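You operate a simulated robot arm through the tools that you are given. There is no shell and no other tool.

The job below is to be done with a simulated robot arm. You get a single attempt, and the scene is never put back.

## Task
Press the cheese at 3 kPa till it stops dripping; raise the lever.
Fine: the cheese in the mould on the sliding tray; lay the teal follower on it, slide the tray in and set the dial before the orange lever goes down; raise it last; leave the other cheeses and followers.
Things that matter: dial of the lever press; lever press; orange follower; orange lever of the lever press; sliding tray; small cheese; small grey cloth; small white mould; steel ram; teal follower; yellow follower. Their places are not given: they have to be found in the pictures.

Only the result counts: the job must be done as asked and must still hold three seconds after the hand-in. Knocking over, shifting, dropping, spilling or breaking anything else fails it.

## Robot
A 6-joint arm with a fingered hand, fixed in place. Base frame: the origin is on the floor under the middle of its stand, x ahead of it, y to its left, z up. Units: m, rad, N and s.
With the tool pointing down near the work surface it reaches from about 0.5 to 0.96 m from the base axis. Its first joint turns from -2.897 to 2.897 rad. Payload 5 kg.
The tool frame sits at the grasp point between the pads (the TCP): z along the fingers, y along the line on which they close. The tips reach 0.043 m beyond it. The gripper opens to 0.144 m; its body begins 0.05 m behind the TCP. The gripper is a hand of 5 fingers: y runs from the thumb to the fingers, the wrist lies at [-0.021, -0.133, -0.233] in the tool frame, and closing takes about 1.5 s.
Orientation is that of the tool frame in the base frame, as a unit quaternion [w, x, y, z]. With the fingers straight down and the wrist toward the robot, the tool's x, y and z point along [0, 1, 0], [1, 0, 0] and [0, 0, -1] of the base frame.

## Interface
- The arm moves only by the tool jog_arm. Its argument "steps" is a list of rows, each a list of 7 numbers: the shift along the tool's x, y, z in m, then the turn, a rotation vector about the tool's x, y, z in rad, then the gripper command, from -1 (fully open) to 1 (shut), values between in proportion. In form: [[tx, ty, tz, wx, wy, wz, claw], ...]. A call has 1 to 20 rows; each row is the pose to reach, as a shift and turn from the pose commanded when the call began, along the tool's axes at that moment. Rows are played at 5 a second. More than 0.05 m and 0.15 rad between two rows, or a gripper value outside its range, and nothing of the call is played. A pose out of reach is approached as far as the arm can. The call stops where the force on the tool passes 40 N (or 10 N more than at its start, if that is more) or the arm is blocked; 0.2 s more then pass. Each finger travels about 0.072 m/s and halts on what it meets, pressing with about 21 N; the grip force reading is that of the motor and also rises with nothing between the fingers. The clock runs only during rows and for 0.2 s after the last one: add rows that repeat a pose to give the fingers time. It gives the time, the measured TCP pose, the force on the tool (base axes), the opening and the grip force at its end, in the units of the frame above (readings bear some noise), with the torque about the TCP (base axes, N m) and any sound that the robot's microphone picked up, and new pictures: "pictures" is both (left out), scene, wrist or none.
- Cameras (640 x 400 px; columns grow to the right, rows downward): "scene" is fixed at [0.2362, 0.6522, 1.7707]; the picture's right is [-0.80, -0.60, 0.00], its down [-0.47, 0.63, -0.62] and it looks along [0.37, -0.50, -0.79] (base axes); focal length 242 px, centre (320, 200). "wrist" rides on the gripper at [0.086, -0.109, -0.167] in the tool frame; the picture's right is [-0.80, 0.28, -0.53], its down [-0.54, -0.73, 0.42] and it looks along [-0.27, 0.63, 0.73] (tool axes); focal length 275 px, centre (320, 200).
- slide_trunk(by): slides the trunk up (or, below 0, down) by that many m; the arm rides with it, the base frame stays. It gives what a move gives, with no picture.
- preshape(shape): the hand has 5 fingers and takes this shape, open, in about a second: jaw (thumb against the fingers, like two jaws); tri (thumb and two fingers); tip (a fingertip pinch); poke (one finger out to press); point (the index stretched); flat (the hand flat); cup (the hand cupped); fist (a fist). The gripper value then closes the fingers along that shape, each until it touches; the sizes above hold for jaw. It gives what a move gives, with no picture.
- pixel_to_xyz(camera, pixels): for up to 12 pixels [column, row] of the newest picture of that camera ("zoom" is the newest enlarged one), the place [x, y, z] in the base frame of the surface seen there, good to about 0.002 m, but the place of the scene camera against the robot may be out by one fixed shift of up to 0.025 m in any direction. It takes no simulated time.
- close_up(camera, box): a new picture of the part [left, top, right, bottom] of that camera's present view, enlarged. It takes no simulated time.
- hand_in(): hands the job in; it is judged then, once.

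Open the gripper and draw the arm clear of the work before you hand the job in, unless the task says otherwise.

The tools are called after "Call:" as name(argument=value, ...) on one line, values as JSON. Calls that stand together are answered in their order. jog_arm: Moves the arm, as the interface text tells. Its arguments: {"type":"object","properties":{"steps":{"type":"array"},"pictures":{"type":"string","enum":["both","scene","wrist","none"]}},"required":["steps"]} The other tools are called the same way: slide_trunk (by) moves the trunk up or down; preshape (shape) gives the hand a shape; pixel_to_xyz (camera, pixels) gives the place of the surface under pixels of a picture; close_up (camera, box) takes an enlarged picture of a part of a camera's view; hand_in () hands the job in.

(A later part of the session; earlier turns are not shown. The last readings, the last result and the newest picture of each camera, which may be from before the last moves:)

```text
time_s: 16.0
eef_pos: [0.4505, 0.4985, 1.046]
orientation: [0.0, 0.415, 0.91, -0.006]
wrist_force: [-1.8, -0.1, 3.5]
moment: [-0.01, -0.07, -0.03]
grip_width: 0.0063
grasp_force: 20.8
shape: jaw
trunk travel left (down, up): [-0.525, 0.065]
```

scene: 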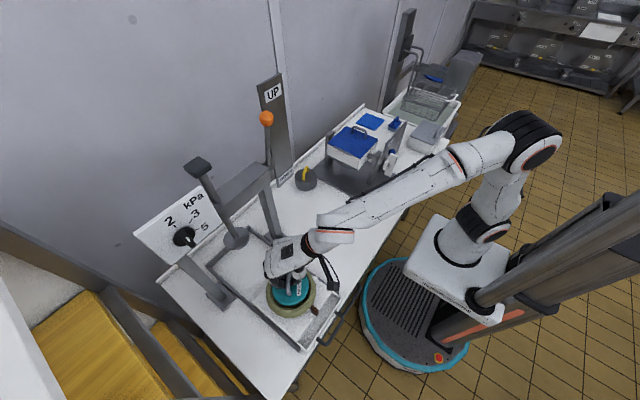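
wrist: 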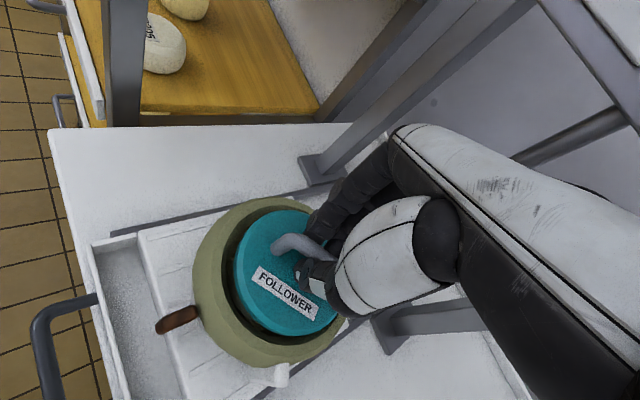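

The follower rests on the cheese (+3.5 N). I open the fingers part way, then fully, staying in place.

Call:
jog_arm(steps=[[0, 0, 0, 0, 0, 0, 0.8], [0, 0, 0, 0, 0, 0, 0.6], [0, 0, 0, 0, 0, 0, 0.3], [0, 0, 0, 0, 0, 0, 0.0], [0, 0, 0, 0, 0, 0, -0.3], [0, 0, 0, 0, 0, 0, -0.5], [0, 0, 0, 0, 0, 0, -0.5]], pictures="both")

```text
time_s: 17.6
eef_pos: [0.4512, 0.4988, 1.0462]
orientation: [0.0, 0.415, 0.91, -0.006]
wrist_force: [0.0, -0.2, 0.9]
moment: [-0.01, 0.05, 0.05]
grip_width: 0.1076
grasp_force: 0.0
shape: jaw
trunk travel left (down, up): [-0.525, 0.065]
```

scene: 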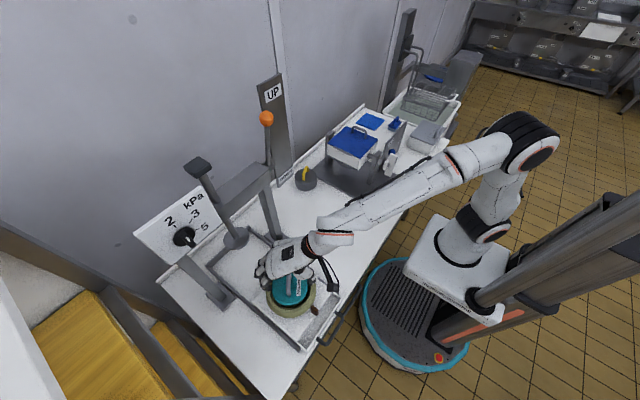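
wrist: 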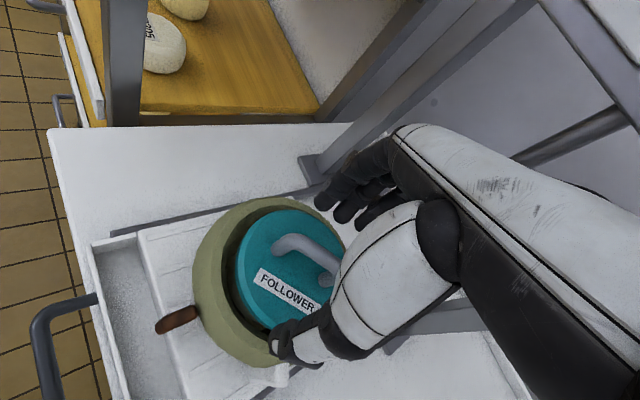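

Released; the follower stays on the cheese. I go straight up 0.15 m and look at how it sits.

Call:
jog_arm(steps=[[0, 0, -0.02, 0, 0, 0, -0.5], [0, 0, -0.04, 0, 0, 0, -0.5], [0, 0, -0.08, 0, 0, 0, -0.5], [0, 0, -0.12, 0, 0, 0, -0.5], [0, 0, -0.15, 0, 0, 0, -0.5], [0, 0, -0.15, 0, 0, 0, -0.5]], pictures="both")

```text
time_s: 19.0
eef_pos: [0.4523, 0.4992, 1.1974]
orientation: [0.0, 0.416, 0.91, -0.006]
wrist_force: [0.6, 0.4, 0.4]
moment: [0.01, 0.0, 0.01]
grip_width: 0.1078
grasp_force: 0.1
shape: jaw
trunk travel left (down, up): [-0.525, 0.065]
```

scene: 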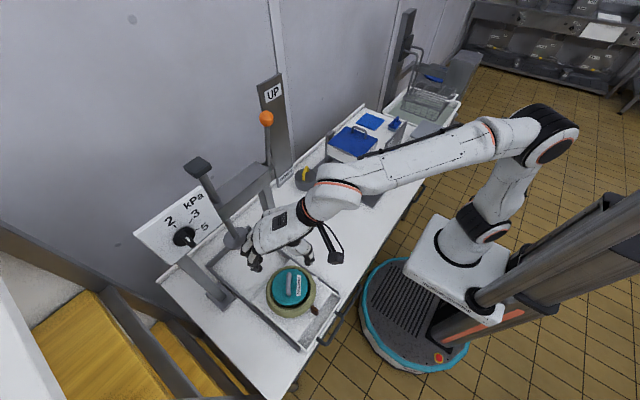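
wrist: 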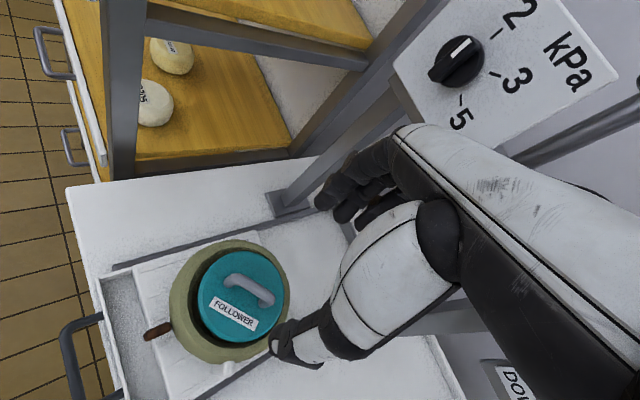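

The follower sits level and centred in the mould. I measure the tray's front wall and handle (wrist px (100,317), (66,345)) for pushing it in, and look at the dial again.

Call:
pixel_to_xyz(camera="wrist", pixels=[[98, 317], [82, 322], [67, 335], [66, 350], [74, 375], [80, 390], [104, 290], [118, 340], [128, 285], [85, 240], [230, 300], [75, 250]])

Call:
close_up(camera="wrist", box=[390, 0, 610, 140])

Call:
close_up(camera="wrist", box=[40, 220, 320, 400])

Call:
close_up(camera="scene", box=[150, 150, 350, 350])

```text
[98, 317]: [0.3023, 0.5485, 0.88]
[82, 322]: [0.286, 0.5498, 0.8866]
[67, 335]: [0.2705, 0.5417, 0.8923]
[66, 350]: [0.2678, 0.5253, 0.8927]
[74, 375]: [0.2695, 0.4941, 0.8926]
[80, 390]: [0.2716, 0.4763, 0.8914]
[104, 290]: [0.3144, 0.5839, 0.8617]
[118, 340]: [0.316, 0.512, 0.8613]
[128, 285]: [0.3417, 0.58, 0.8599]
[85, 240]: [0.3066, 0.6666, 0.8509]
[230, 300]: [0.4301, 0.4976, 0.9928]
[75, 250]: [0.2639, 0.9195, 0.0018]
```

```text
2.86 times, centred on (500, 70) of wrist
```

zoom: 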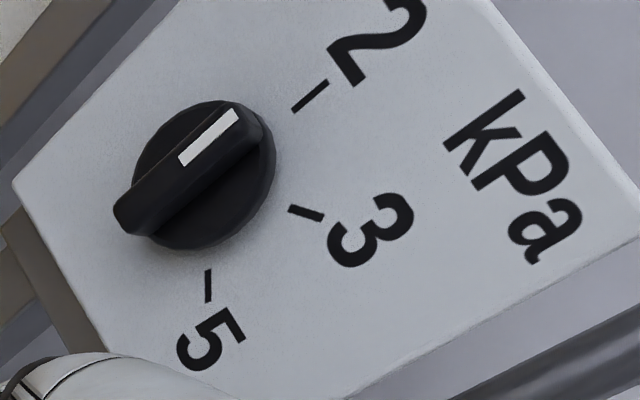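

```text
2.22 times, centred on (180, 310) of wrist
```

zoom: 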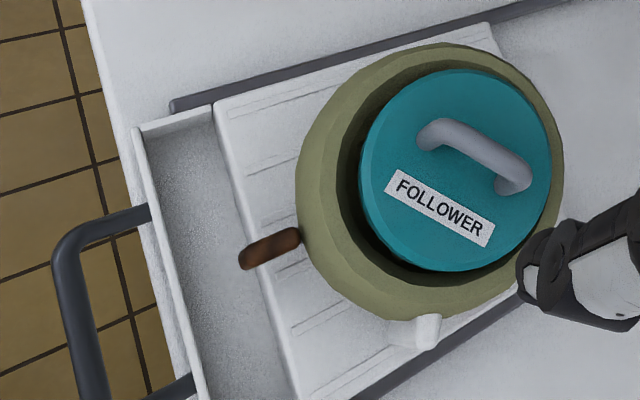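

```text
2.00 times, centred on (250, 250) of scene
```

zoom: 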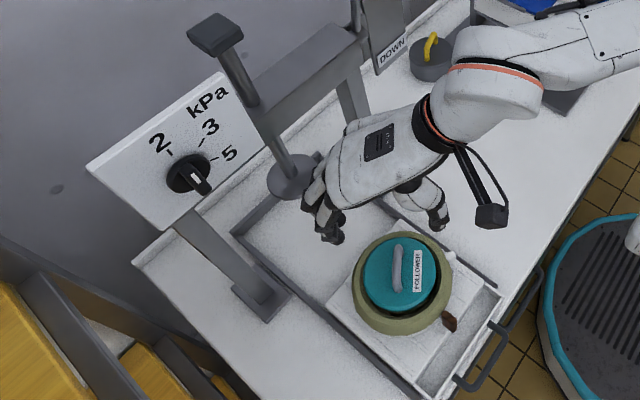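

Handle bar is at x≈0.27, z top ≈0.893. I check the far end stop of the rails to know how far the tray must travel.

Call:
pixel_to_xyz(camera="scene", pixels=[[209, 266], [213, 262], [220, 258], [222, 275], [240, 290], [228, 262], [237, 238], [237, 247], [228, 241], [255, 232], [262, 240], [270, 315]])

Call:
close_up(camera="scene", box=[190, 210, 310, 310])

```text
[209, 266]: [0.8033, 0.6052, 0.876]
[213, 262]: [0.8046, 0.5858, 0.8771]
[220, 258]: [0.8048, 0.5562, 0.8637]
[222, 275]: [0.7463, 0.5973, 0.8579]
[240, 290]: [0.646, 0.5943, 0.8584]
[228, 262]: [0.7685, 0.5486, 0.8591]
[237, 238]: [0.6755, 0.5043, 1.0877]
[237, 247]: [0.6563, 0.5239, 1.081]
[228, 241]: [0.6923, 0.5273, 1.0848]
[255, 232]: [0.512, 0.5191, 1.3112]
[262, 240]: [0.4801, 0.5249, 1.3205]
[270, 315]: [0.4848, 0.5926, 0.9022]
```

```text
4.00 times, centred on (250, 260) of scene
```

zoom: 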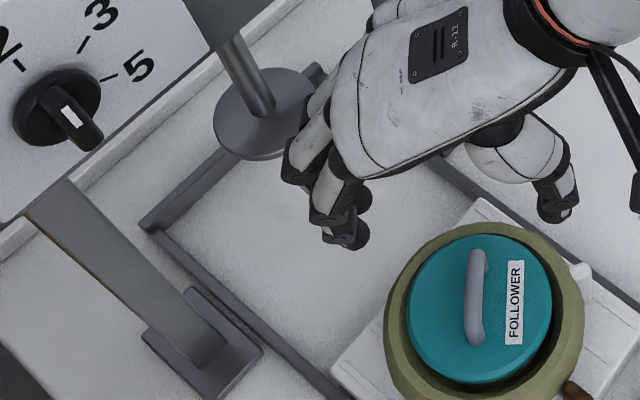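

The rails end near x≈0.78. I bring the hand back over the near side to about x=0.17, turning it square (tool y along +x) and closing the fingers, still at z≈1.2.

Call:
jog_arm(steps=[[0.023, -0.027, 0, 0, 0, 0.09, -0.5], [0.046, -0.053, 0, 0, 0, 0.18, 0], [0.069, -0.08, 0, 0, 0, 0.27, 0.5], [0.092, -0.106, 0, 0, 0, 0.36, 1], [0.115, -0.133, 0, 0, 0, 0.45, 1], [0.139, -0.16, 0, 0, 0, 0.54, 1], [0.162, -0.187, 0, 0, 0, 0.63, 1], [0.185, -0.213, 0, 0, 0, 0.72, 1], [0.185, -0.213, 0, 0, 0, 0.72, 1]], pictures="both")

```text
time_s: 21.0
eef_pos: [0.1716, 0.4995, 1.1972]
orientation: [0.003, 0.709, 0.705, -0.005]
wrist_force: [-0.9, -0.7, 0.0]
moment: [0.01, -0.05, -0.02]
grip_width: 0.0
grasp_force: 21.7
shape: jaw
trunk travel left (down, up): [-0.525, 0.065]
```

scene: 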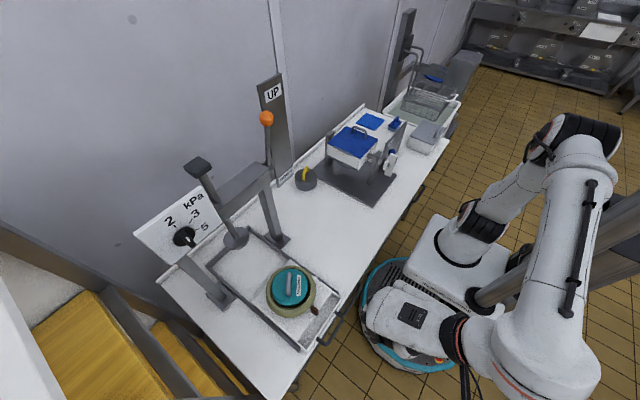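
wrist: 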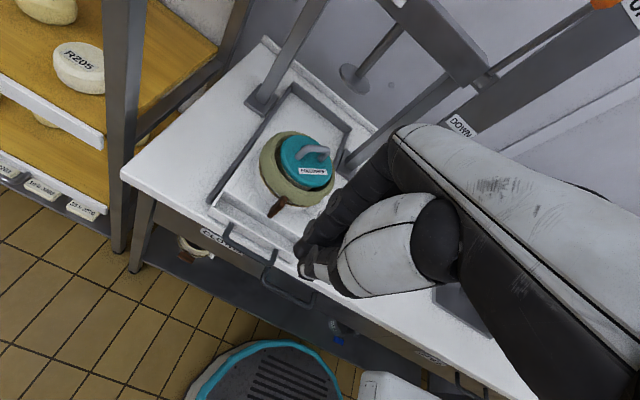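

Before descending I check the handles in front of the table edge (wrist px (228,235), (270,262), (285,290)).

Call:
pixel_to_xyz(camera="wrist", pixels=[[226, 236], [245, 253], [268, 266], [274, 252], [266, 280], [285, 298], [312, 292], [200, 240], [145, 215], [330, 325], [213, 205], [290, 240]])

Call:
close_up(camera="wrist", box=[130, 120, 370, 320])

```text
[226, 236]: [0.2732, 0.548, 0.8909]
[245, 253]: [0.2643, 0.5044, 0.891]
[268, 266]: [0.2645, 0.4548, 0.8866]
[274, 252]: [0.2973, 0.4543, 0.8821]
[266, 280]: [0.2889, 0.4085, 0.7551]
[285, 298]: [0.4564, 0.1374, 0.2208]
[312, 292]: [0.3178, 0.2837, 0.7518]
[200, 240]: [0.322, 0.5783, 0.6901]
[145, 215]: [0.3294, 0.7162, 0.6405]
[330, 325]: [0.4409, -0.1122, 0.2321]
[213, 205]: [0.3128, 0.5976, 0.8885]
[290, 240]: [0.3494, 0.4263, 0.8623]
```

```text
2.00 times, centred on (250, 220) of wrist
```

zoom: 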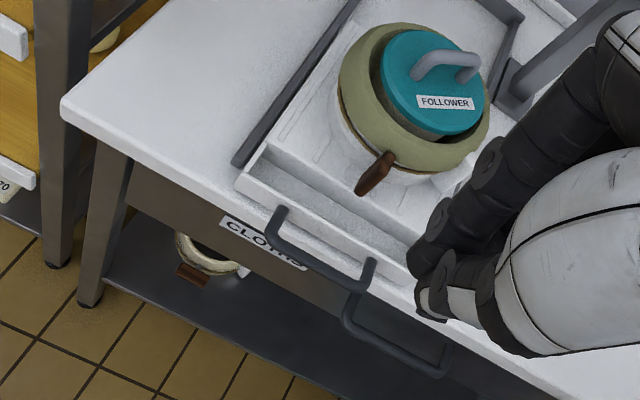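

The drawer handle is lower (z≈0.755), so tips at z≈0.862 clear it. I descend in front of the tray handle.

Call:
jog_arm(steps=[[0, 0, 0.04, 0, 0, 0, 1], [0, 0, 0.08, 0, 0, 0, 1], [0, 0, 0.12, 0, 0, 0, 1], [0, 0, 0.16, 0, 0, 0, 1], [0.001, 0, 0.2, 0, 0, 0, 1], [0.002, 0, 0.24, 0, 0, 0, 1], [0.003, 0, 0.27, 0, 0, 0, 1], [0.003, 0, 0.291, 0, 0, 0, 1], [0.003, 0, 0.291, 0, 0, 0, 1]], pictures="both")

```text
time_s: 23.0
eef_pos: [0.1696, 0.4996, 0.9056]
orientation: [0.003, 0.708, 0.706, -0.006]
wrist_force: [-0.3, 0.0, -0.2]
moment: [0.0, 0.0, 0.0]
grip_width: 0.0
grasp_force: 21.5
shape: jaw
trunk travel left (down, up): [-0.525, 0.065]
```

scene: 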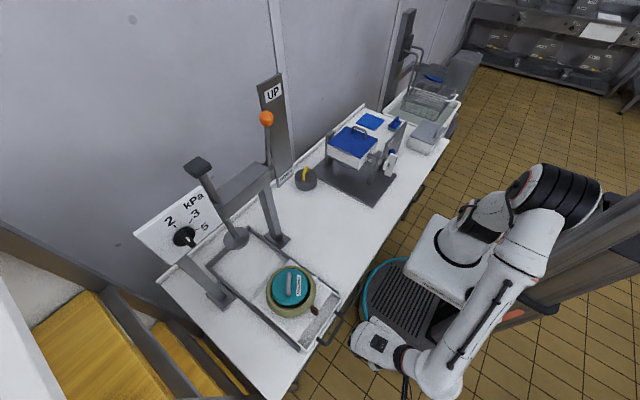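
wrist: 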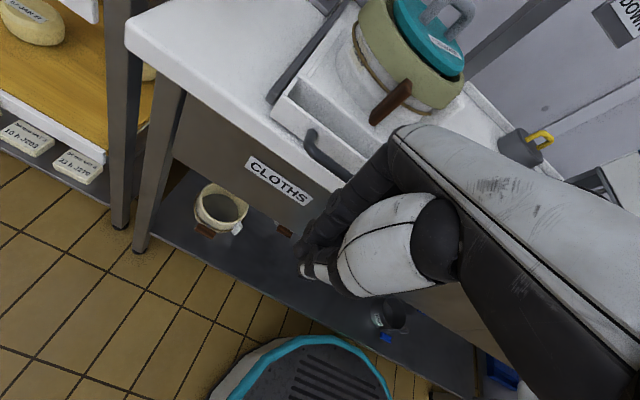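

I measure how far the fingers' backs stand out toward the handle (wrist px (365,175)–(310,235)).

Call:
pixel_to_xyz(camera="wrist", pixels=[[390, 150], [375, 165], [360, 180], [345, 195], [335, 205], [325, 220], [312, 232], [303, 245], [330, 160], [312, 145], [345, 172], [385, 110]])

```text
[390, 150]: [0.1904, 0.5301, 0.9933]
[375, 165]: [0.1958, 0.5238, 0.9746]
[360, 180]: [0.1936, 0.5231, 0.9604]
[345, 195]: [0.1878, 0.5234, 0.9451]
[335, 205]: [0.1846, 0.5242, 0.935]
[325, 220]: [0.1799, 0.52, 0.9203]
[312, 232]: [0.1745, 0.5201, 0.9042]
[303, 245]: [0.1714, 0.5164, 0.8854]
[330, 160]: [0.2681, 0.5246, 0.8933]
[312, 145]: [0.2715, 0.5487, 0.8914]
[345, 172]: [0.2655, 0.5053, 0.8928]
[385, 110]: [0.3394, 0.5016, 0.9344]
```

The fingers' backs are about 0.015 m ahead of the TCP line, so contact should come near TCP x≈0.246. I push forward slowly (1 cm steps).

Call:
jog_arm(steps=[[0, 0.03, 0, 0, 0, 0, 1], [0, 0.055, 0, 0, 0, 0, 1], [0, 0.065, 0, 0, 0, 0, 1], [0, 0.075, 0, 0, 0, 0, 1], [0, 0.085, 0, 0, 0, 0, 1], [0, 0.095, 0, 0, 0, 0, 1], [0, 0.105, 0, 0, 0, 0, 1], [0, 0.115, 0, 0, 0, 0, 1], [0, 0.125, 0, 0, 0, 0, 1], [0, 0.135, 0, 0, 0, 0, 1], [0, 0.145, 0, 0, 0, 0, 1]], pictures="both")

```text
time_s: 25.4
eef_pos: [0.3139, 0.4993, 0.9051]
orientation: [0.001, 0.709, 0.705, -0.006]
wrist_force: [-1.1, 0.3, 0.3]
moment: [-0.05, 0.04, -0.02]
grip_width: 0.0
grasp_force: 21.1
shape: jaw
trunk travel left (down, up): [-0.525, 0.065]
```

scene: 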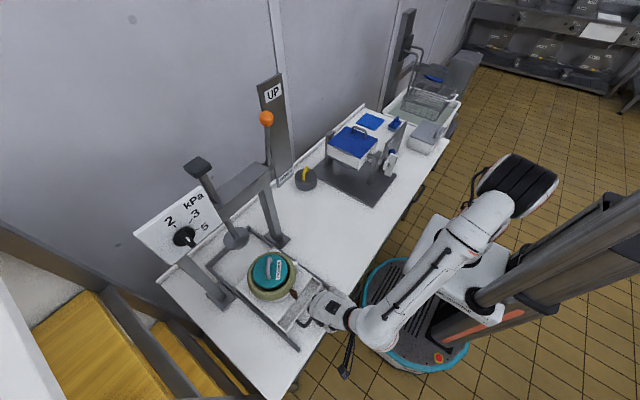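
wrist: 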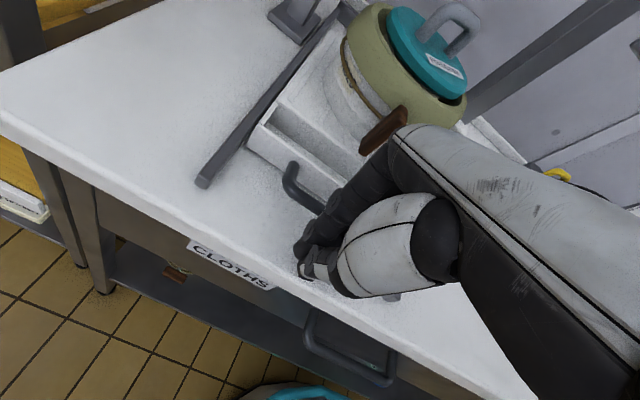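

The tray slides in easily (about 1 N). I keep pushing another 0.10 m at the same slow pace.

Call:
jog_arm(steps=[[0, 0.01, 0, 0, 0, 0, 1], [0, 0.02, 0, 0, 0, 0, 1], [0, 0.03, 0, 0, 0, 0, 1], [0, 0.04, 0, 0, 0, 0, 1], [0, 0.05, 0, 0, 0, 0, 1], [0, 0.06, 0, 0, 0, 0, 1], [0, 0.07, 0, 0, 0, 0, 1], [0, 0.08, 0, 0, 0, 0, 1], [0, 0.09, 0, 0, 0, 0, 1], [0, 0.1, 0, 0, 0, 0, 1]], pictures="both")

```text
time_s: 27.6
eef_pos: [0.414, 0.4983, 0.904]
orientation: [0.002, 0.709, 0.706, -0.005]
wrist_force: [-0.1, 0.1, 0.5]
moment: [-0.01, -0.01, -0.01]
grip_width: 0.0
grasp_force: 21.1
shape: jaw
trunk travel left (down, up): [-0.525, 0.065]
```

scene: 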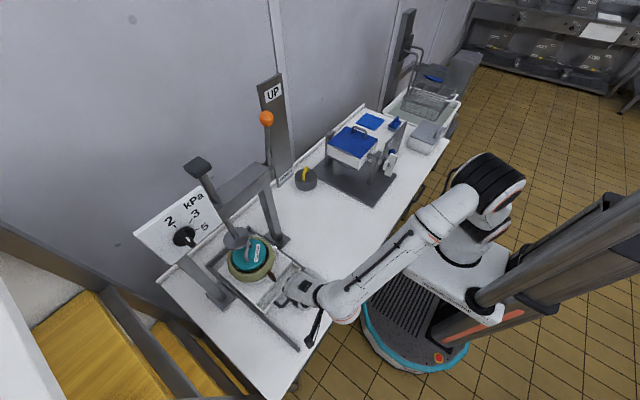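
wrist: 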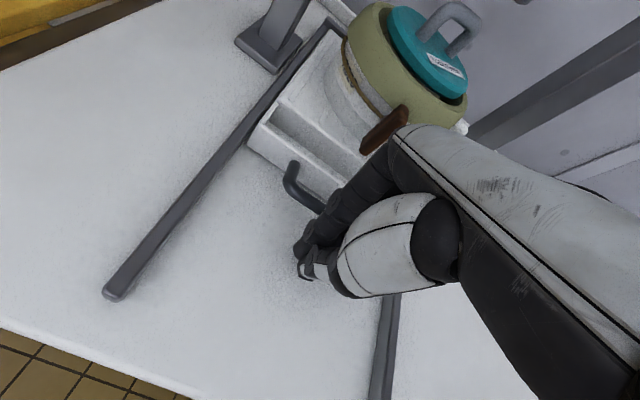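

The tray is most of the way in. I measure the follower and the ram foot to see what travel remains.

Call:
close_up(camera="scene", box=[200, 210, 320, 310])

Call:
pixel_to_xyz(camera="wrist", pixels=[[425, 20], [455, 12], [440, 60], [404, 120], [275, 115], [330, 20], [395, 60], [415, 75], [450, 90], [465, 85], [400, 20], [290, 175]])

Call:
pixel_to_xyz(camera="scene", pixels=[[254, 250], [247, 262], [237, 238], [228, 240], [245, 236], [262, 240], [268, 255], [232, 268], [252, 278], [213, 262], [209, 266], [240, 252]])

```text
4.00 times, centred on (260, 260) of scene
```

zoom: 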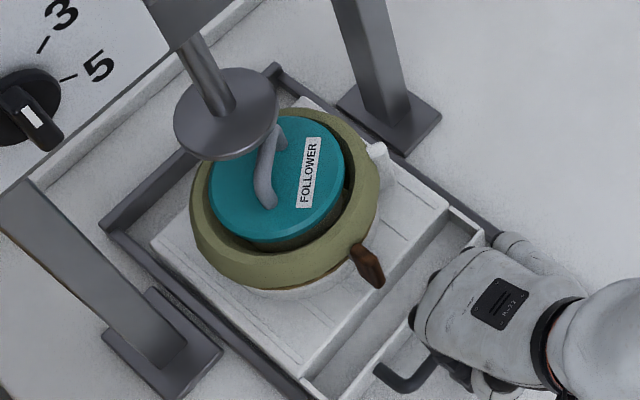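

```text
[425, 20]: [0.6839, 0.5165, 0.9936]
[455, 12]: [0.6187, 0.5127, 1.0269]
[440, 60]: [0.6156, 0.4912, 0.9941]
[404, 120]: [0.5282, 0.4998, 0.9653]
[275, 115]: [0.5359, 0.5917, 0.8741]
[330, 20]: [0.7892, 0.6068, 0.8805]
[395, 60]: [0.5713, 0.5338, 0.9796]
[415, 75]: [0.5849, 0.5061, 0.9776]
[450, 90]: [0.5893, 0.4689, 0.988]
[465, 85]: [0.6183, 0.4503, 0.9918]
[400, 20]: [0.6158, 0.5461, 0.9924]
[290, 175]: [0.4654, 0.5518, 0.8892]
```

```text
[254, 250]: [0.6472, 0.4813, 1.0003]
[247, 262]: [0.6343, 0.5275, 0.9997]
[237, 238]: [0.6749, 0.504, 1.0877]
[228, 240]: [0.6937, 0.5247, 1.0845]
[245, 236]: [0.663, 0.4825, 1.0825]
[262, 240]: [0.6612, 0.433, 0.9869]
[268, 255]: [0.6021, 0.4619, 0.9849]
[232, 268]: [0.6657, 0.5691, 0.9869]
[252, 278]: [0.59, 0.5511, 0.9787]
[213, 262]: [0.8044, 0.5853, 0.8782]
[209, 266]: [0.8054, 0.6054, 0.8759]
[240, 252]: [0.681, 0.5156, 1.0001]
```

The mould centre is now at x≈0.618 and the ram at x≈0.657, so about 0.04 m remains. I push 0.03 m further in small steps and watch the force.

Call:
jog_arm(steps=[[0, 0.006, 0, 0, 0, 0, 1], [0, 0.012, 0, 0, 0, 0, 1], [0, 0.018, 0, 0, 0, 0, 1], [0, 0.024, 0, 0, 0, 0, 1], [0, 0.03, 0, 0, 0, 0, 1], [0, 0.03, 0, 0, 0, 0, 1]], pictures="both")

```text
time_s: 29.0
eef_pos: [0.4445, 0.4976, 0.9044]
orientation: [0.002, 0.709, 0.705, -0.005]
wrist_force: [-0.7, 1.2, -0.5]
moment: [-0.04, 0.02, 0.0]
grip_width: 0.0004
grasp_force: 21.3
shape: jaw
trunk travel left (down, up): [-0.525, 0.065]
```

scene: 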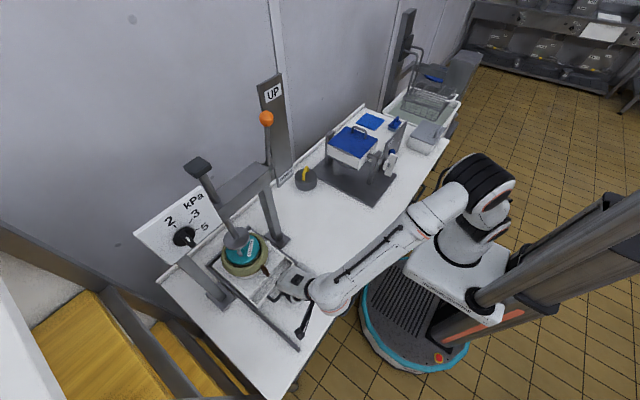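
wrist: 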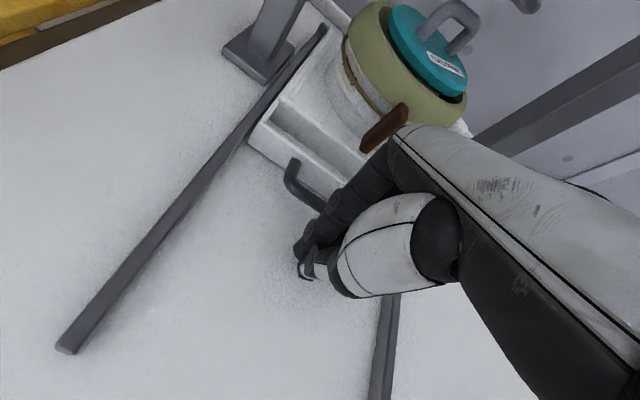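

About 1 cm remains to the ram's centre line. I push in 2–3 mm steps and check whether a stop is felt.

Call:
jog_arm(steps=[[0, 0.003, 0, 0, 0, 0, 1], [0, 0.006, 0, 0, 0, 0, 1], [0, 0.009, 0, 0, 0, 0, 1], [0, 0.009, 0, 0, 0, 0, 1]], pictures="both")

Call:
close_up(camera="scene", box=[190, 190, 310, 310])

Call:
close_up(camera="wrist", box=[240, 0, 560, 200])

```text
time_s: 30.0
eef_pos: [0.4504, 0.499, 0.9052]
orientation: [0.002, 0.709, 0.705, -0.005]
wrist_force: [-11.6, 1.0, 3.1]
moment: [-0.04, 0.08, -0.14]
grip_width: 0.0001
grasp_force: 20.6
shape: jaw
trunk travel left (down, up): [-0.525, 0.065]
```

scene: 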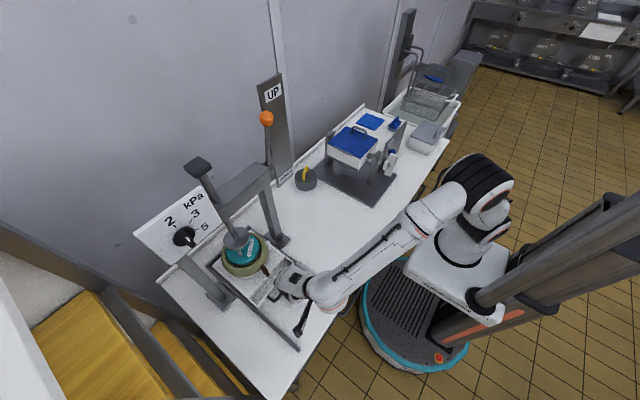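
wrist: 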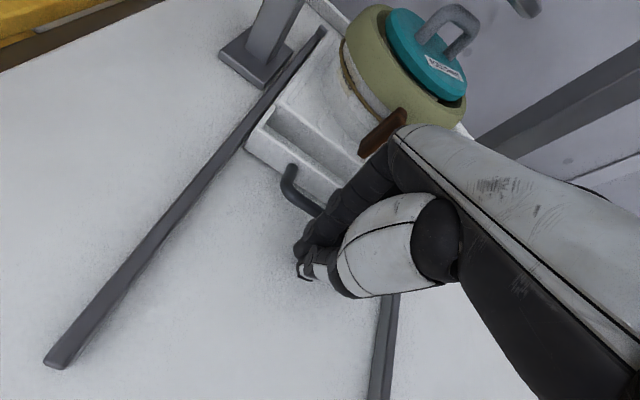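

```text
3.33 times, centred on (250, 250) of scene
```

zoom: 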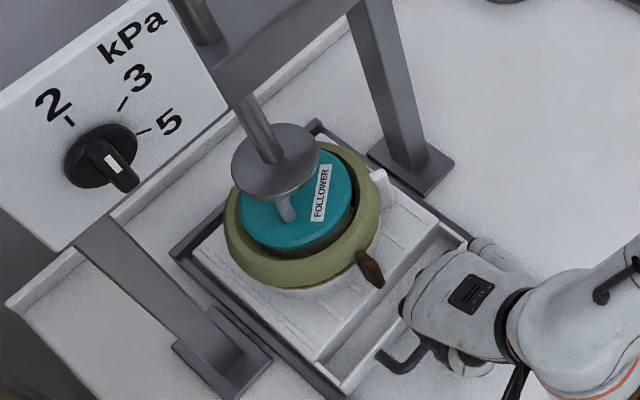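

```text
2.00 times, centred on (400, 100) of wrist
```

zoom: 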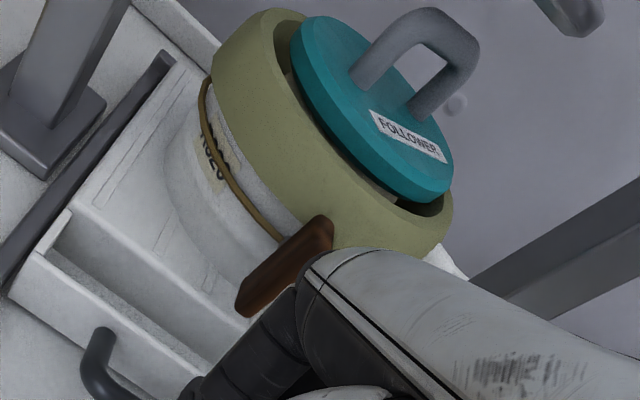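

A stop is felt (−11.6 N at TCP x≈0.450), with the mould under the ram. I press 3 mm more to be sure it is fully home, then back off.

Call:
jog_arm(steps=[[0, 0.002, 0, 0, 0, 0, 1], [0, 0.004, 0, 0, 0, 0, 1], [0, 0.004, 0, 0, 0, 0, 1]], pictures="wrist")

```text
time_s: 30.8
eef_pos: [0.4561, 0.498, 0.906]
orientation: [0.002, 0.71, 0.705, -0.005]
wrist_force: [-16.3, -0.9, 6.4]
moment: [-0.14, 0.12, -0.38]
grip_width: 0.0002
grasp_force: 21.1
shape: jaw
trunk travel left (down, up): [-0.525, 0.065]
```

wrist: 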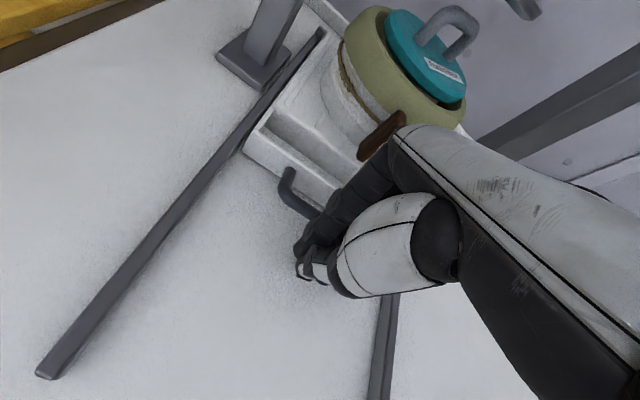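

The force rose to −16 N for 4 mm more. I measure the handle and spout positions to see whether the tray itself still moved.

Call:
pixel_to_xyz(camera="wrist", pixels=[[288, 178], [295, 195], [250, 145], [275, 150], [400, 118], [365, 150], [330, 165], [440, 75], [455, 12], [335, 20], [325, 10], [345, 25]])

Call:
jog_arm(steps=[[0, 0.003, 0, 0, 0, 0, 1], [0, 0.006, 0, 0, 0, 0, 1], [0, 0.006, 0, 0, 0, 0, 1]], pictures="both")

Call:
pixel_to_xyz(camera="wrist", pixels=[[288, 178], [295, 195], [250, 145], [275, 150], [400, 118], [365, 150], [330, 165], [440, 75], [455, 12], [335, 20], [325, 10], [345, 25]])

```text
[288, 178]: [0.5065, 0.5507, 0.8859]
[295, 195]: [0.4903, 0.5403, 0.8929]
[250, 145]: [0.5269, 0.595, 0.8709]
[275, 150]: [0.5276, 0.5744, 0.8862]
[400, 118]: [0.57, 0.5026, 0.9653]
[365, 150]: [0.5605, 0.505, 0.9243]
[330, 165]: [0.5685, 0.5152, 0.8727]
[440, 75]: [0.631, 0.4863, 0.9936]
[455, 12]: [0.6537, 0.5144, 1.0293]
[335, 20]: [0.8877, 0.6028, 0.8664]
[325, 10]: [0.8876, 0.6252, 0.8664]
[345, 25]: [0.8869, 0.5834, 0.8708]
```

```text
time_s: 31.6
eef_pos: [0.4601, 0.4974, 0.9056]
orientation: [0.003, 0.71, 0.705, -0.005]
wrist_force: [-21.3, 0.1, 10.5]
moment: [-0.17, 0.12, -0.41]
grip_width: 0.0
grasp_force: 20.8
shape: jaw
trunk travel left (down, up): [-0.525, 0.065]
```

scene: 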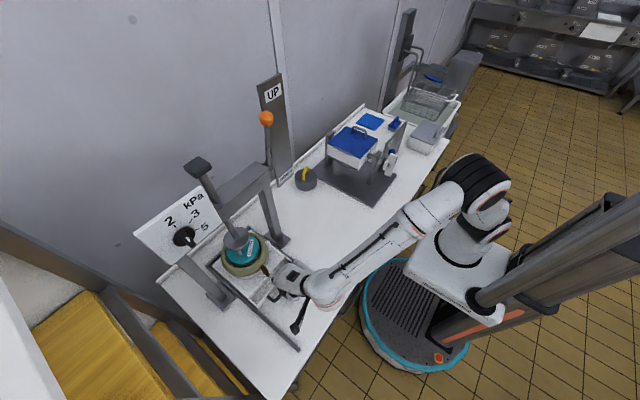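
wrist: 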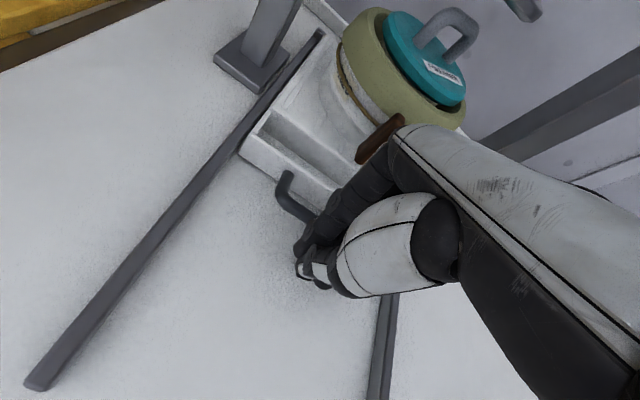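

```text
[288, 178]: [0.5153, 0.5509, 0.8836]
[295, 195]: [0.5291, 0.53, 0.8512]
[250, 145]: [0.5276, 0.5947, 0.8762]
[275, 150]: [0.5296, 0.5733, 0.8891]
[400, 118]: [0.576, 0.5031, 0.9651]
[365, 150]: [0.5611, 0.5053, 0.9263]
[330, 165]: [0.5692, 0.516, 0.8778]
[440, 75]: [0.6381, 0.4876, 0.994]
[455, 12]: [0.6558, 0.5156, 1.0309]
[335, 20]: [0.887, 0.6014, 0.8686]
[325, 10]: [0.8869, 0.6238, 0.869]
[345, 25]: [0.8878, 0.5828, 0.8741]
```

The tray's front wall stayed at x≈0.527 while the force rose, so the tray is home on its stop. I back the hand off and raise it.

Call:
jog_arm(steps=[[0, -0.02, 0, 0, 0, 0, 1], [0, -0.05, 0, 0, 0, 0, 1], [0, -0.08, 0, 0, 0, 0, 1], [0, -0.09, -0.04, 0, 0, 0, 1], [0, -0.09, -0.08, 0, 0, 0, 1], [0, -0.09, -0.12, 0, 0, 0, 1], [0, -0.09, -0.16, 0, 0, 0, 1], [0, -0.09, -0.2, 0, 0, 0, 0.5], [0, -0.09, -0.24, 0, 0, 0, 0], [0, -0.09, -0.28, 0, 0, 0, -0.5], [0, -0.09, -0.32, 0, 0, 0, -1], [0, -0.09, -0.36, 0, 0, 0, -1], [0, -0.09, -0.36, 0, 0, 0, -1]], pictures="both")

```text
time_s: 34.4
eef_pos: [0.3731, 0.501, 1.2644]
orientation: [0.002, 0.709, 0.705, -0.006]
wrist_force: [0.6, -1.1, 0.3]
moment: [0.0, -0.03, 0.01]
grip_width: 0.1437
grasp_force: 0.1
shape: jaw
trunk travel left (down, up): [-0.525, 0.065]
```

scene: 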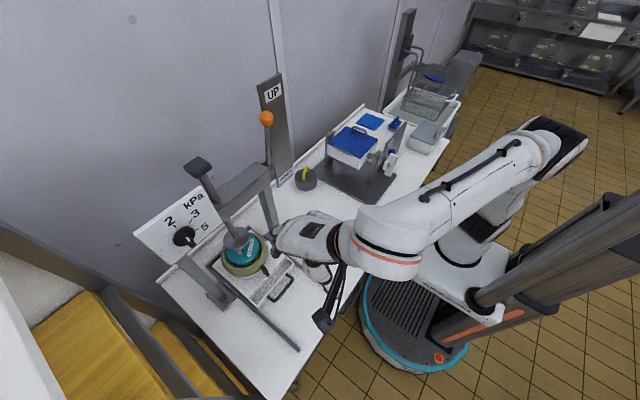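
wrist: 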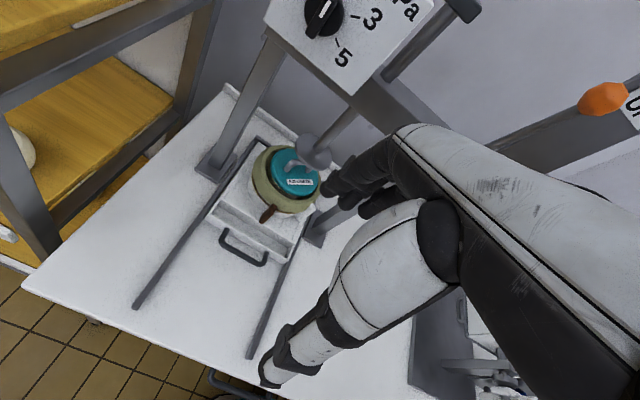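

The tray is in and the mould sits under the ram foot. Now I turn the hand to point along +x (closing direction horizontal, thumb toward −y) in front of the dial.

Call:
jog_arm(steps=[[0.0076, 0.0033, -0.002, -0.0806, -0.0806, -0.0806, -1], [0.0152, 0.0067, -0.004, -0.1612, -0.1612, -0.1612, -1], [0.0228, 0.01, -0.006, -0.2418, -0.2418, -0.2418, -1], [0.0304, 0.0133, -0.008, -0.3224, -0.3224, -0.3224, -1], [0.038, 0.0167, -0.01, -0.403, -0.403, -0.403, -1], [0.0456, 0.02, -0.012, -0.4836, -0.4836, -0.4836, -1], [0.0532, 0.0233, -0.014, -0.5642, -0.5642, -0.5642, -1], [0.0608, 0.0267, -0.016, -0.6448, -0.6448, -0.6448, -1]], pictures="both")

```text
time_s: 36.2
eef_pos: [0.4015, 0.5629, 1.2804]
orientation: [0.434, 0.383, 0.816, -0.008]
wrist_force: [0.3, 0.3, 0.2]
moment: [-0.03, 0.01, 0.05]
grip_width: 0.1437
grasp_force: 0.1
shape: jaw
trunk travel left (down, up): [-0.525, 0.065]
```

scene: 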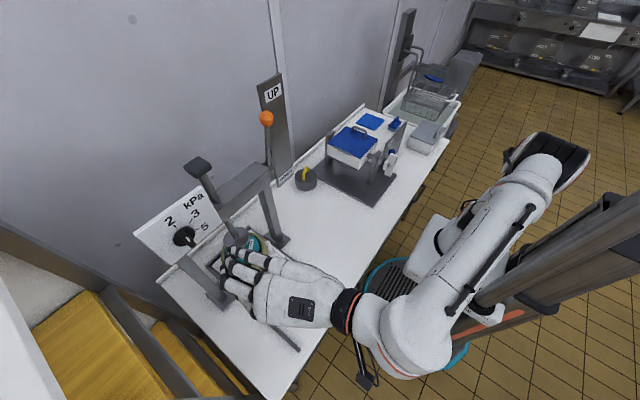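
wrist: 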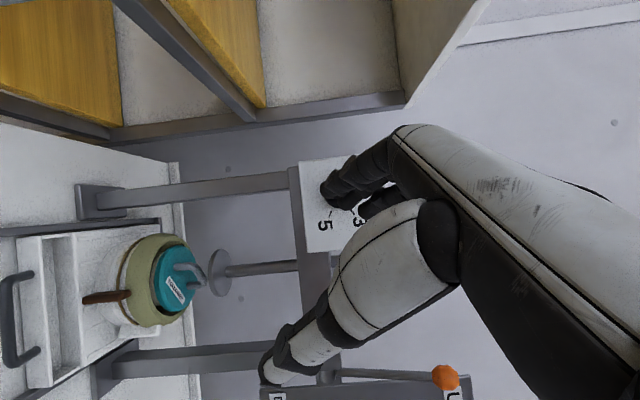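

The turn goes well. I finish the remaining 0.98 rad while shifting the TCP to about (0.42, 0.615, 1.294).

Call:
jog_arm(steps=[[0.0023, 0.0075, -0.0019, -0.0806, -0.0806, -0.0806, -1], [0.0047, 0.0151, -0.0038, -0.1612, -0.1612, -0.1612, -1], [0.007, 0.0226, -0.0057, -0.2418, -0.2418, -0.2418, -1], [0.0093, 0.0301, -0.0077, -0.3224, -0.3224, -0.3224, -1], [0.0116, 0.0376, -0.0096, -0.403, -0.403, -0.403, -1], [0.014, 0.0452, -0.0115, -0.4836, -0.4836, -0.4836, -1], [0.0163, 0.0527, -0.0134, -0.5642, -0.5642, -0.5642, -1], [0.0163, 0.0527, -0.0134, -0.5642, -0.5642, -0.5642, -1]], pictures="both")

```text
time_s: 38.0
eef_pos: [0.4187, 0.6144, 1.2943]
orientation: [0.706, -0.002, 0.708, -0.006]
wrist_force: [-0.3, 0.1, -0.2]
moment: [-0.03, -0.05, -0.01]
grip_width: 0.1438
grasp_force: 0.2
shape: jaw
trunk travel left (down, up): [-0.525, 0.065]
```

scene: 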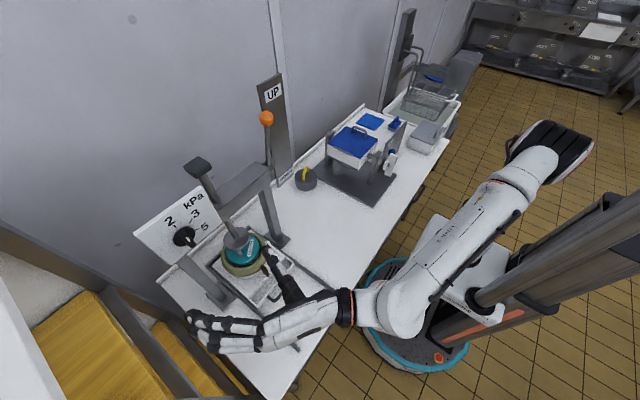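
wrist: 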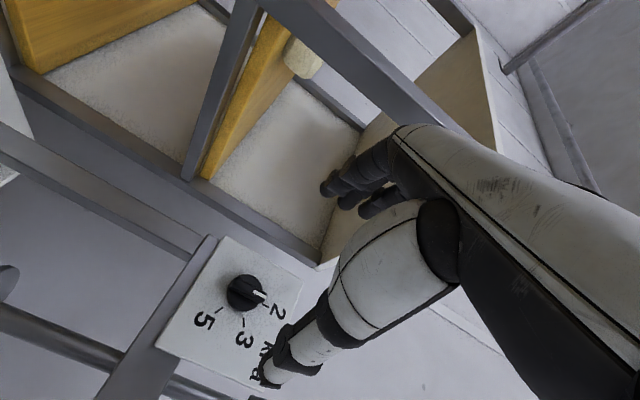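

The hand now points along +x. I zoom on the dial in the wrist view (245,293) to get its centre and the pointer direction.

Call:
close_up(camera="wrist", box=[195, 250, 295, 340])

Call:
pixel_to_xyz(camera="zoom", pixels=[[395, 200], [345, 195], [320, 210], [300, 190], [360, 190], [260, 190], [200, 200], [315, 265], [320, 130], [290, 250], [330, 160], [240, 175]])

```text
4.44 times, centred on (245, 295) of wrist
```

zoom: 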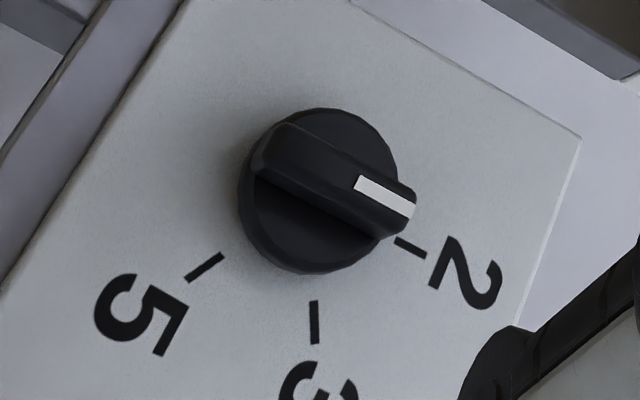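

```text
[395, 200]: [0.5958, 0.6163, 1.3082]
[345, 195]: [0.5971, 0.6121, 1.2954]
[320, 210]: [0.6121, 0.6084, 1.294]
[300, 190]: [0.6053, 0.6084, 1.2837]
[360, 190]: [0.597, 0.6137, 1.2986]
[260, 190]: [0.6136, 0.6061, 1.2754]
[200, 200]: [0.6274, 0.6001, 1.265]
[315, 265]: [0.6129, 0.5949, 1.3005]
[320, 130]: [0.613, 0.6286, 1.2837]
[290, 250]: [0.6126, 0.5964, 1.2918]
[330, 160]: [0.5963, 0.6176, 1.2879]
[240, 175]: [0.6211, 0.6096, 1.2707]
```

I query the white mark's two ends and the bar's front-face edges to get the present angle precisely.

Call:
pixel_to_xyz(camera="zoom", pixels=[[360, 184], [385, 195], [408, 208], [290, 130], [275, 150], [310, 145], [300, 165], [345, 170], [330, 180], [405, 192], [395, 222], [414, 205]])

```text
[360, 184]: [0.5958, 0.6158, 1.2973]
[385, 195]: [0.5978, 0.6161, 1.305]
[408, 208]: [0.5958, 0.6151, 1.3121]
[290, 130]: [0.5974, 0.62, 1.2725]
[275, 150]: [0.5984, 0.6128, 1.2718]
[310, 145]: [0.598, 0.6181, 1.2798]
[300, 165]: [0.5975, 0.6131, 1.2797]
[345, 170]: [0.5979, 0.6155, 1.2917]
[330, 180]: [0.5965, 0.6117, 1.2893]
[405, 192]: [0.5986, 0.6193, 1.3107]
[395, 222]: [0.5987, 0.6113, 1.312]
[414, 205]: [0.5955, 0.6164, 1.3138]
```

The pointer is straight up at "2" and the knob's axis is at about (y 0.6153, z 1.2938), bar x 0.597–0.612. I advance to TCP x≈0.560 with the fingers open.

Call:
jog_arm(steps=[[0, 0.0005, 0.03, 0, 0, 0, -1], [0, 0.001, 0.06, 0, 0, 0, -1], [0, 0.0015, 0.09, 0, 0, 0, -1], [0, 0.0015, 0.11, 0, 0, 0, -1], [0, 0.0015, 0.125, 0, 0, 0, -1], [0, 0.0015, 0.135, 0, 0, 0, -1], [0, 0.0015, 0.141, 0, 0, 0, -1], [0, 0.0015, 0.141, 0, 0, 0, -1]], pictures="both")

```text
time_s: 39.8
eef_pos: [0.5622, 0.6154, 1.2937]
orientation: [0.706, -0.001, 0.708, -0.006]
wrist_force: [-0.2, -0.1, 0.4]
moment: [0.0, 0.01, 0.04]
grip_width: 0.1437
grasp_force: 0.0
shape: jaw
trunk travel left (down, up): [-0.525, 0.065]
```

scene: 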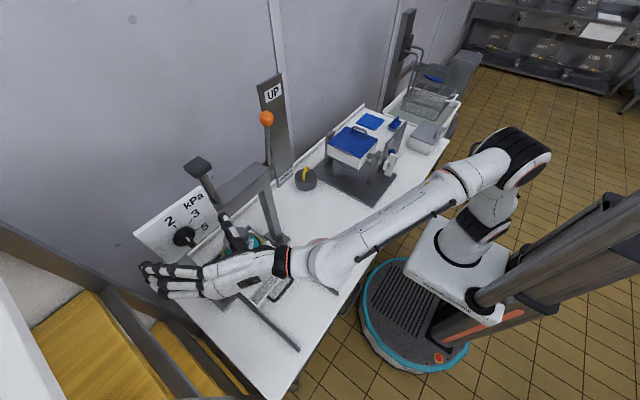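
wrist: 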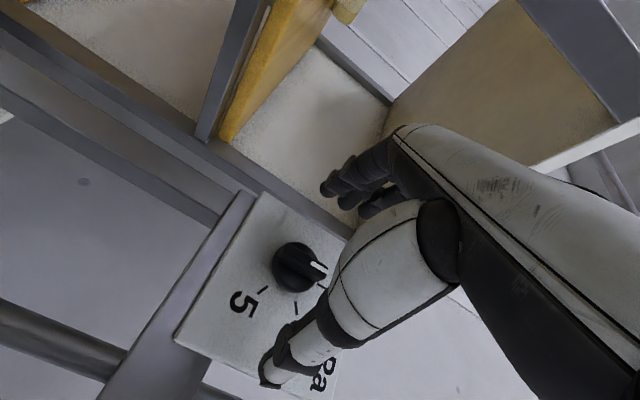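

The bar is between fingers and thumb. I advance 4 mm more and close gently on the knob.

Call:
jog_arm(steps=[[0, 0, 0.002, 0, 0, 0, -1], [0, 0, 0.004, 0, 0, 0, -1], [0, 0, 0.004, 0, 0, 0, -0.5], [0, 0, 0.004, 0, 0, 0, 0], [0, 0, 0.004, 0, 0, 0, 0.4], [0, 0, 0.004, 0, 0, 0, 0.7], [0, 0, 0.004, 0, 0, 0, 1], [0, 0, 0.004, 0, 0, 0, 1], [0, 0, 0.004, 0, 0, 0, 1], [0, 0, 0.004, 0, 0, 0, 1]], pictures="both")

Call:
close_up(camera="wrist", box=[230, 180, 400, 360])

```text
time_s: 42.0
eef_pos: [0.5646, 0.6147, 1.2938]
orientation: [0.706, -0.001, 0.708, -0.007]
wrist_force: [-0.1, -1.8, 0.1]
moment: [-0.02, 0.02, -0.08]
grip_width: 0.0092
grasp_force: 20.7
shape: jaw
trunk travel left (down, up): [-0.525, 0.065]
```

scene: 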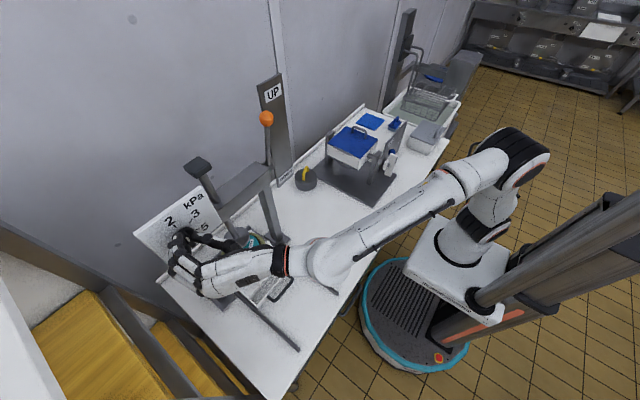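
wrist: 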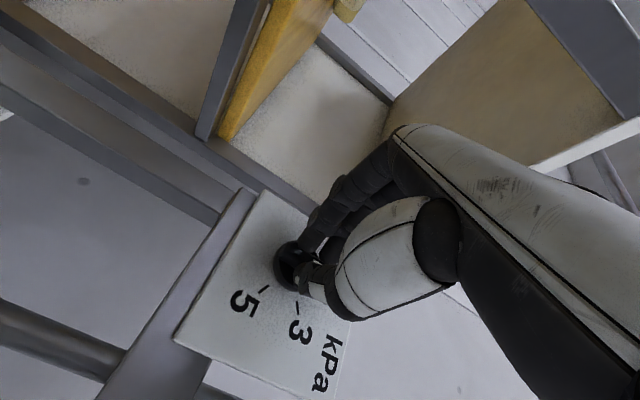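

```text
2.22 times, centred on (315, 270) of wrist
```

zoom: 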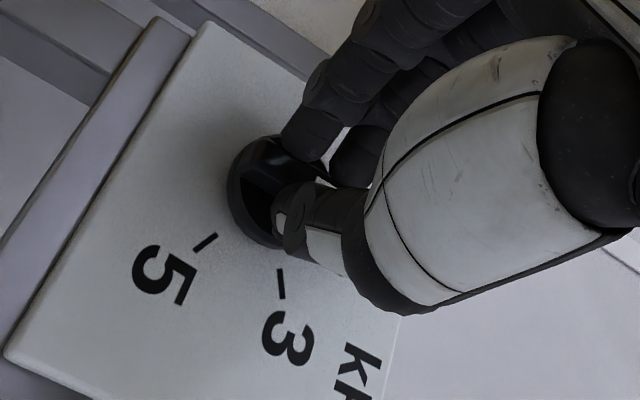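

The knob's bar is held (9.2 mm wide). I turn it clockwise about the tool axis by 1.05 rad toward "3".

Call:
jog_arm(steps=[[0, 0, 0, 0, 0, 0.1, 1], [0, 0, 0, 0, 0, 0.2, 1], [0, 0, 0, 0, 0, 0.3, 1], [0, 0, 0, 0, 0, 0.4, 1], [0, 0, 0, 0, 0, 0.5, 1], [0, 0, 0, 0, 0, 0.6, 1], [0, 0, 0, 0, 0, 0.7, 1], [0, 0, 0, 0, 0, 0.8, 1], [0, 0, 0, 0, 0, 0.9, 1], [0, 0, 0, 0, 0, 1.0, 1], [0, 0, 0, 0, 0, 1.05, 1], [0, 0, 0, 0, 0, 1.05, 1]], pictures="both")

Call:
close_up(camera="wrist", box=[200, 150, 400, 350])

Call:
close_up(camera="scene", box=[120, 180, 240, 280])

```text
time_s: 44.6
eef_pos: [0.562, 0.6321, 1.3108]
orientation: [0.604, 0.368, 0.624, 0.333]
wrist_force: [-11.7, -23.7, -25.5]
moment: [-0.04, 1.14, -1.15]
grip_width: 0.0082
grasp_force: 21.3
shape: jaw
out of reach, approached as far as the arm can: row 7, 8, 9, 10, 11, 12
trunk travel left (down, up): [-0.525, 0.065]
```

scene: 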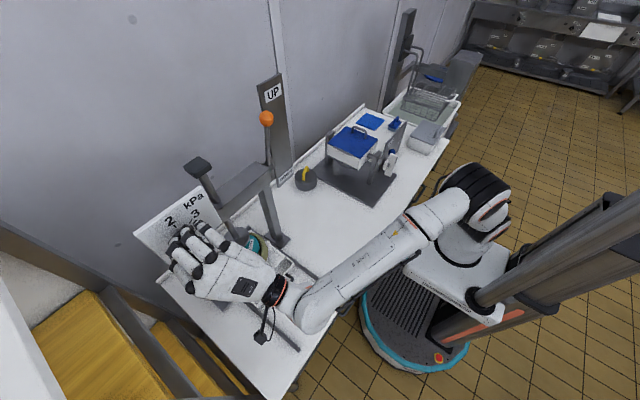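
wrist: 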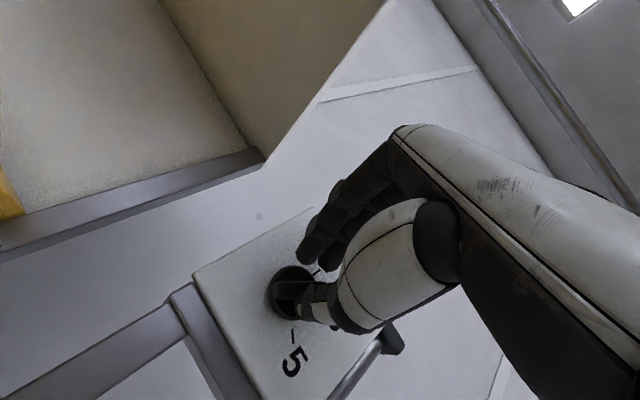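

```text
2.00 times, centred on (300, 250) of wrist
```

zoom: 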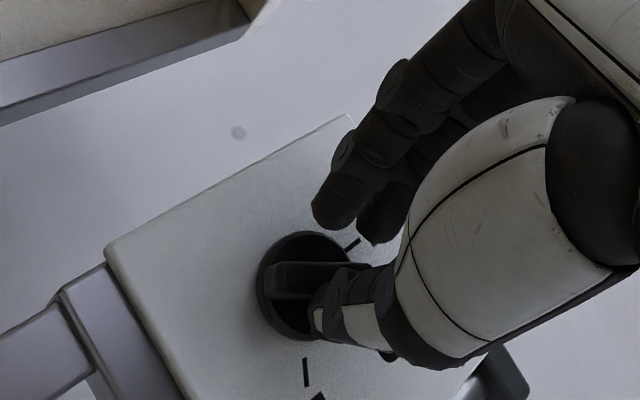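

```text
4.00 times, centred on (180, 230) of scene
```

zoom: 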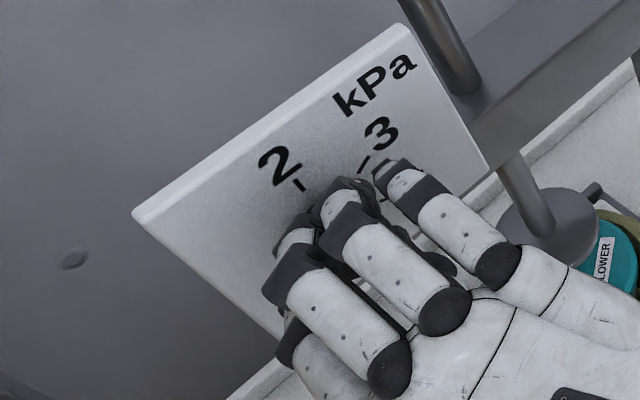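

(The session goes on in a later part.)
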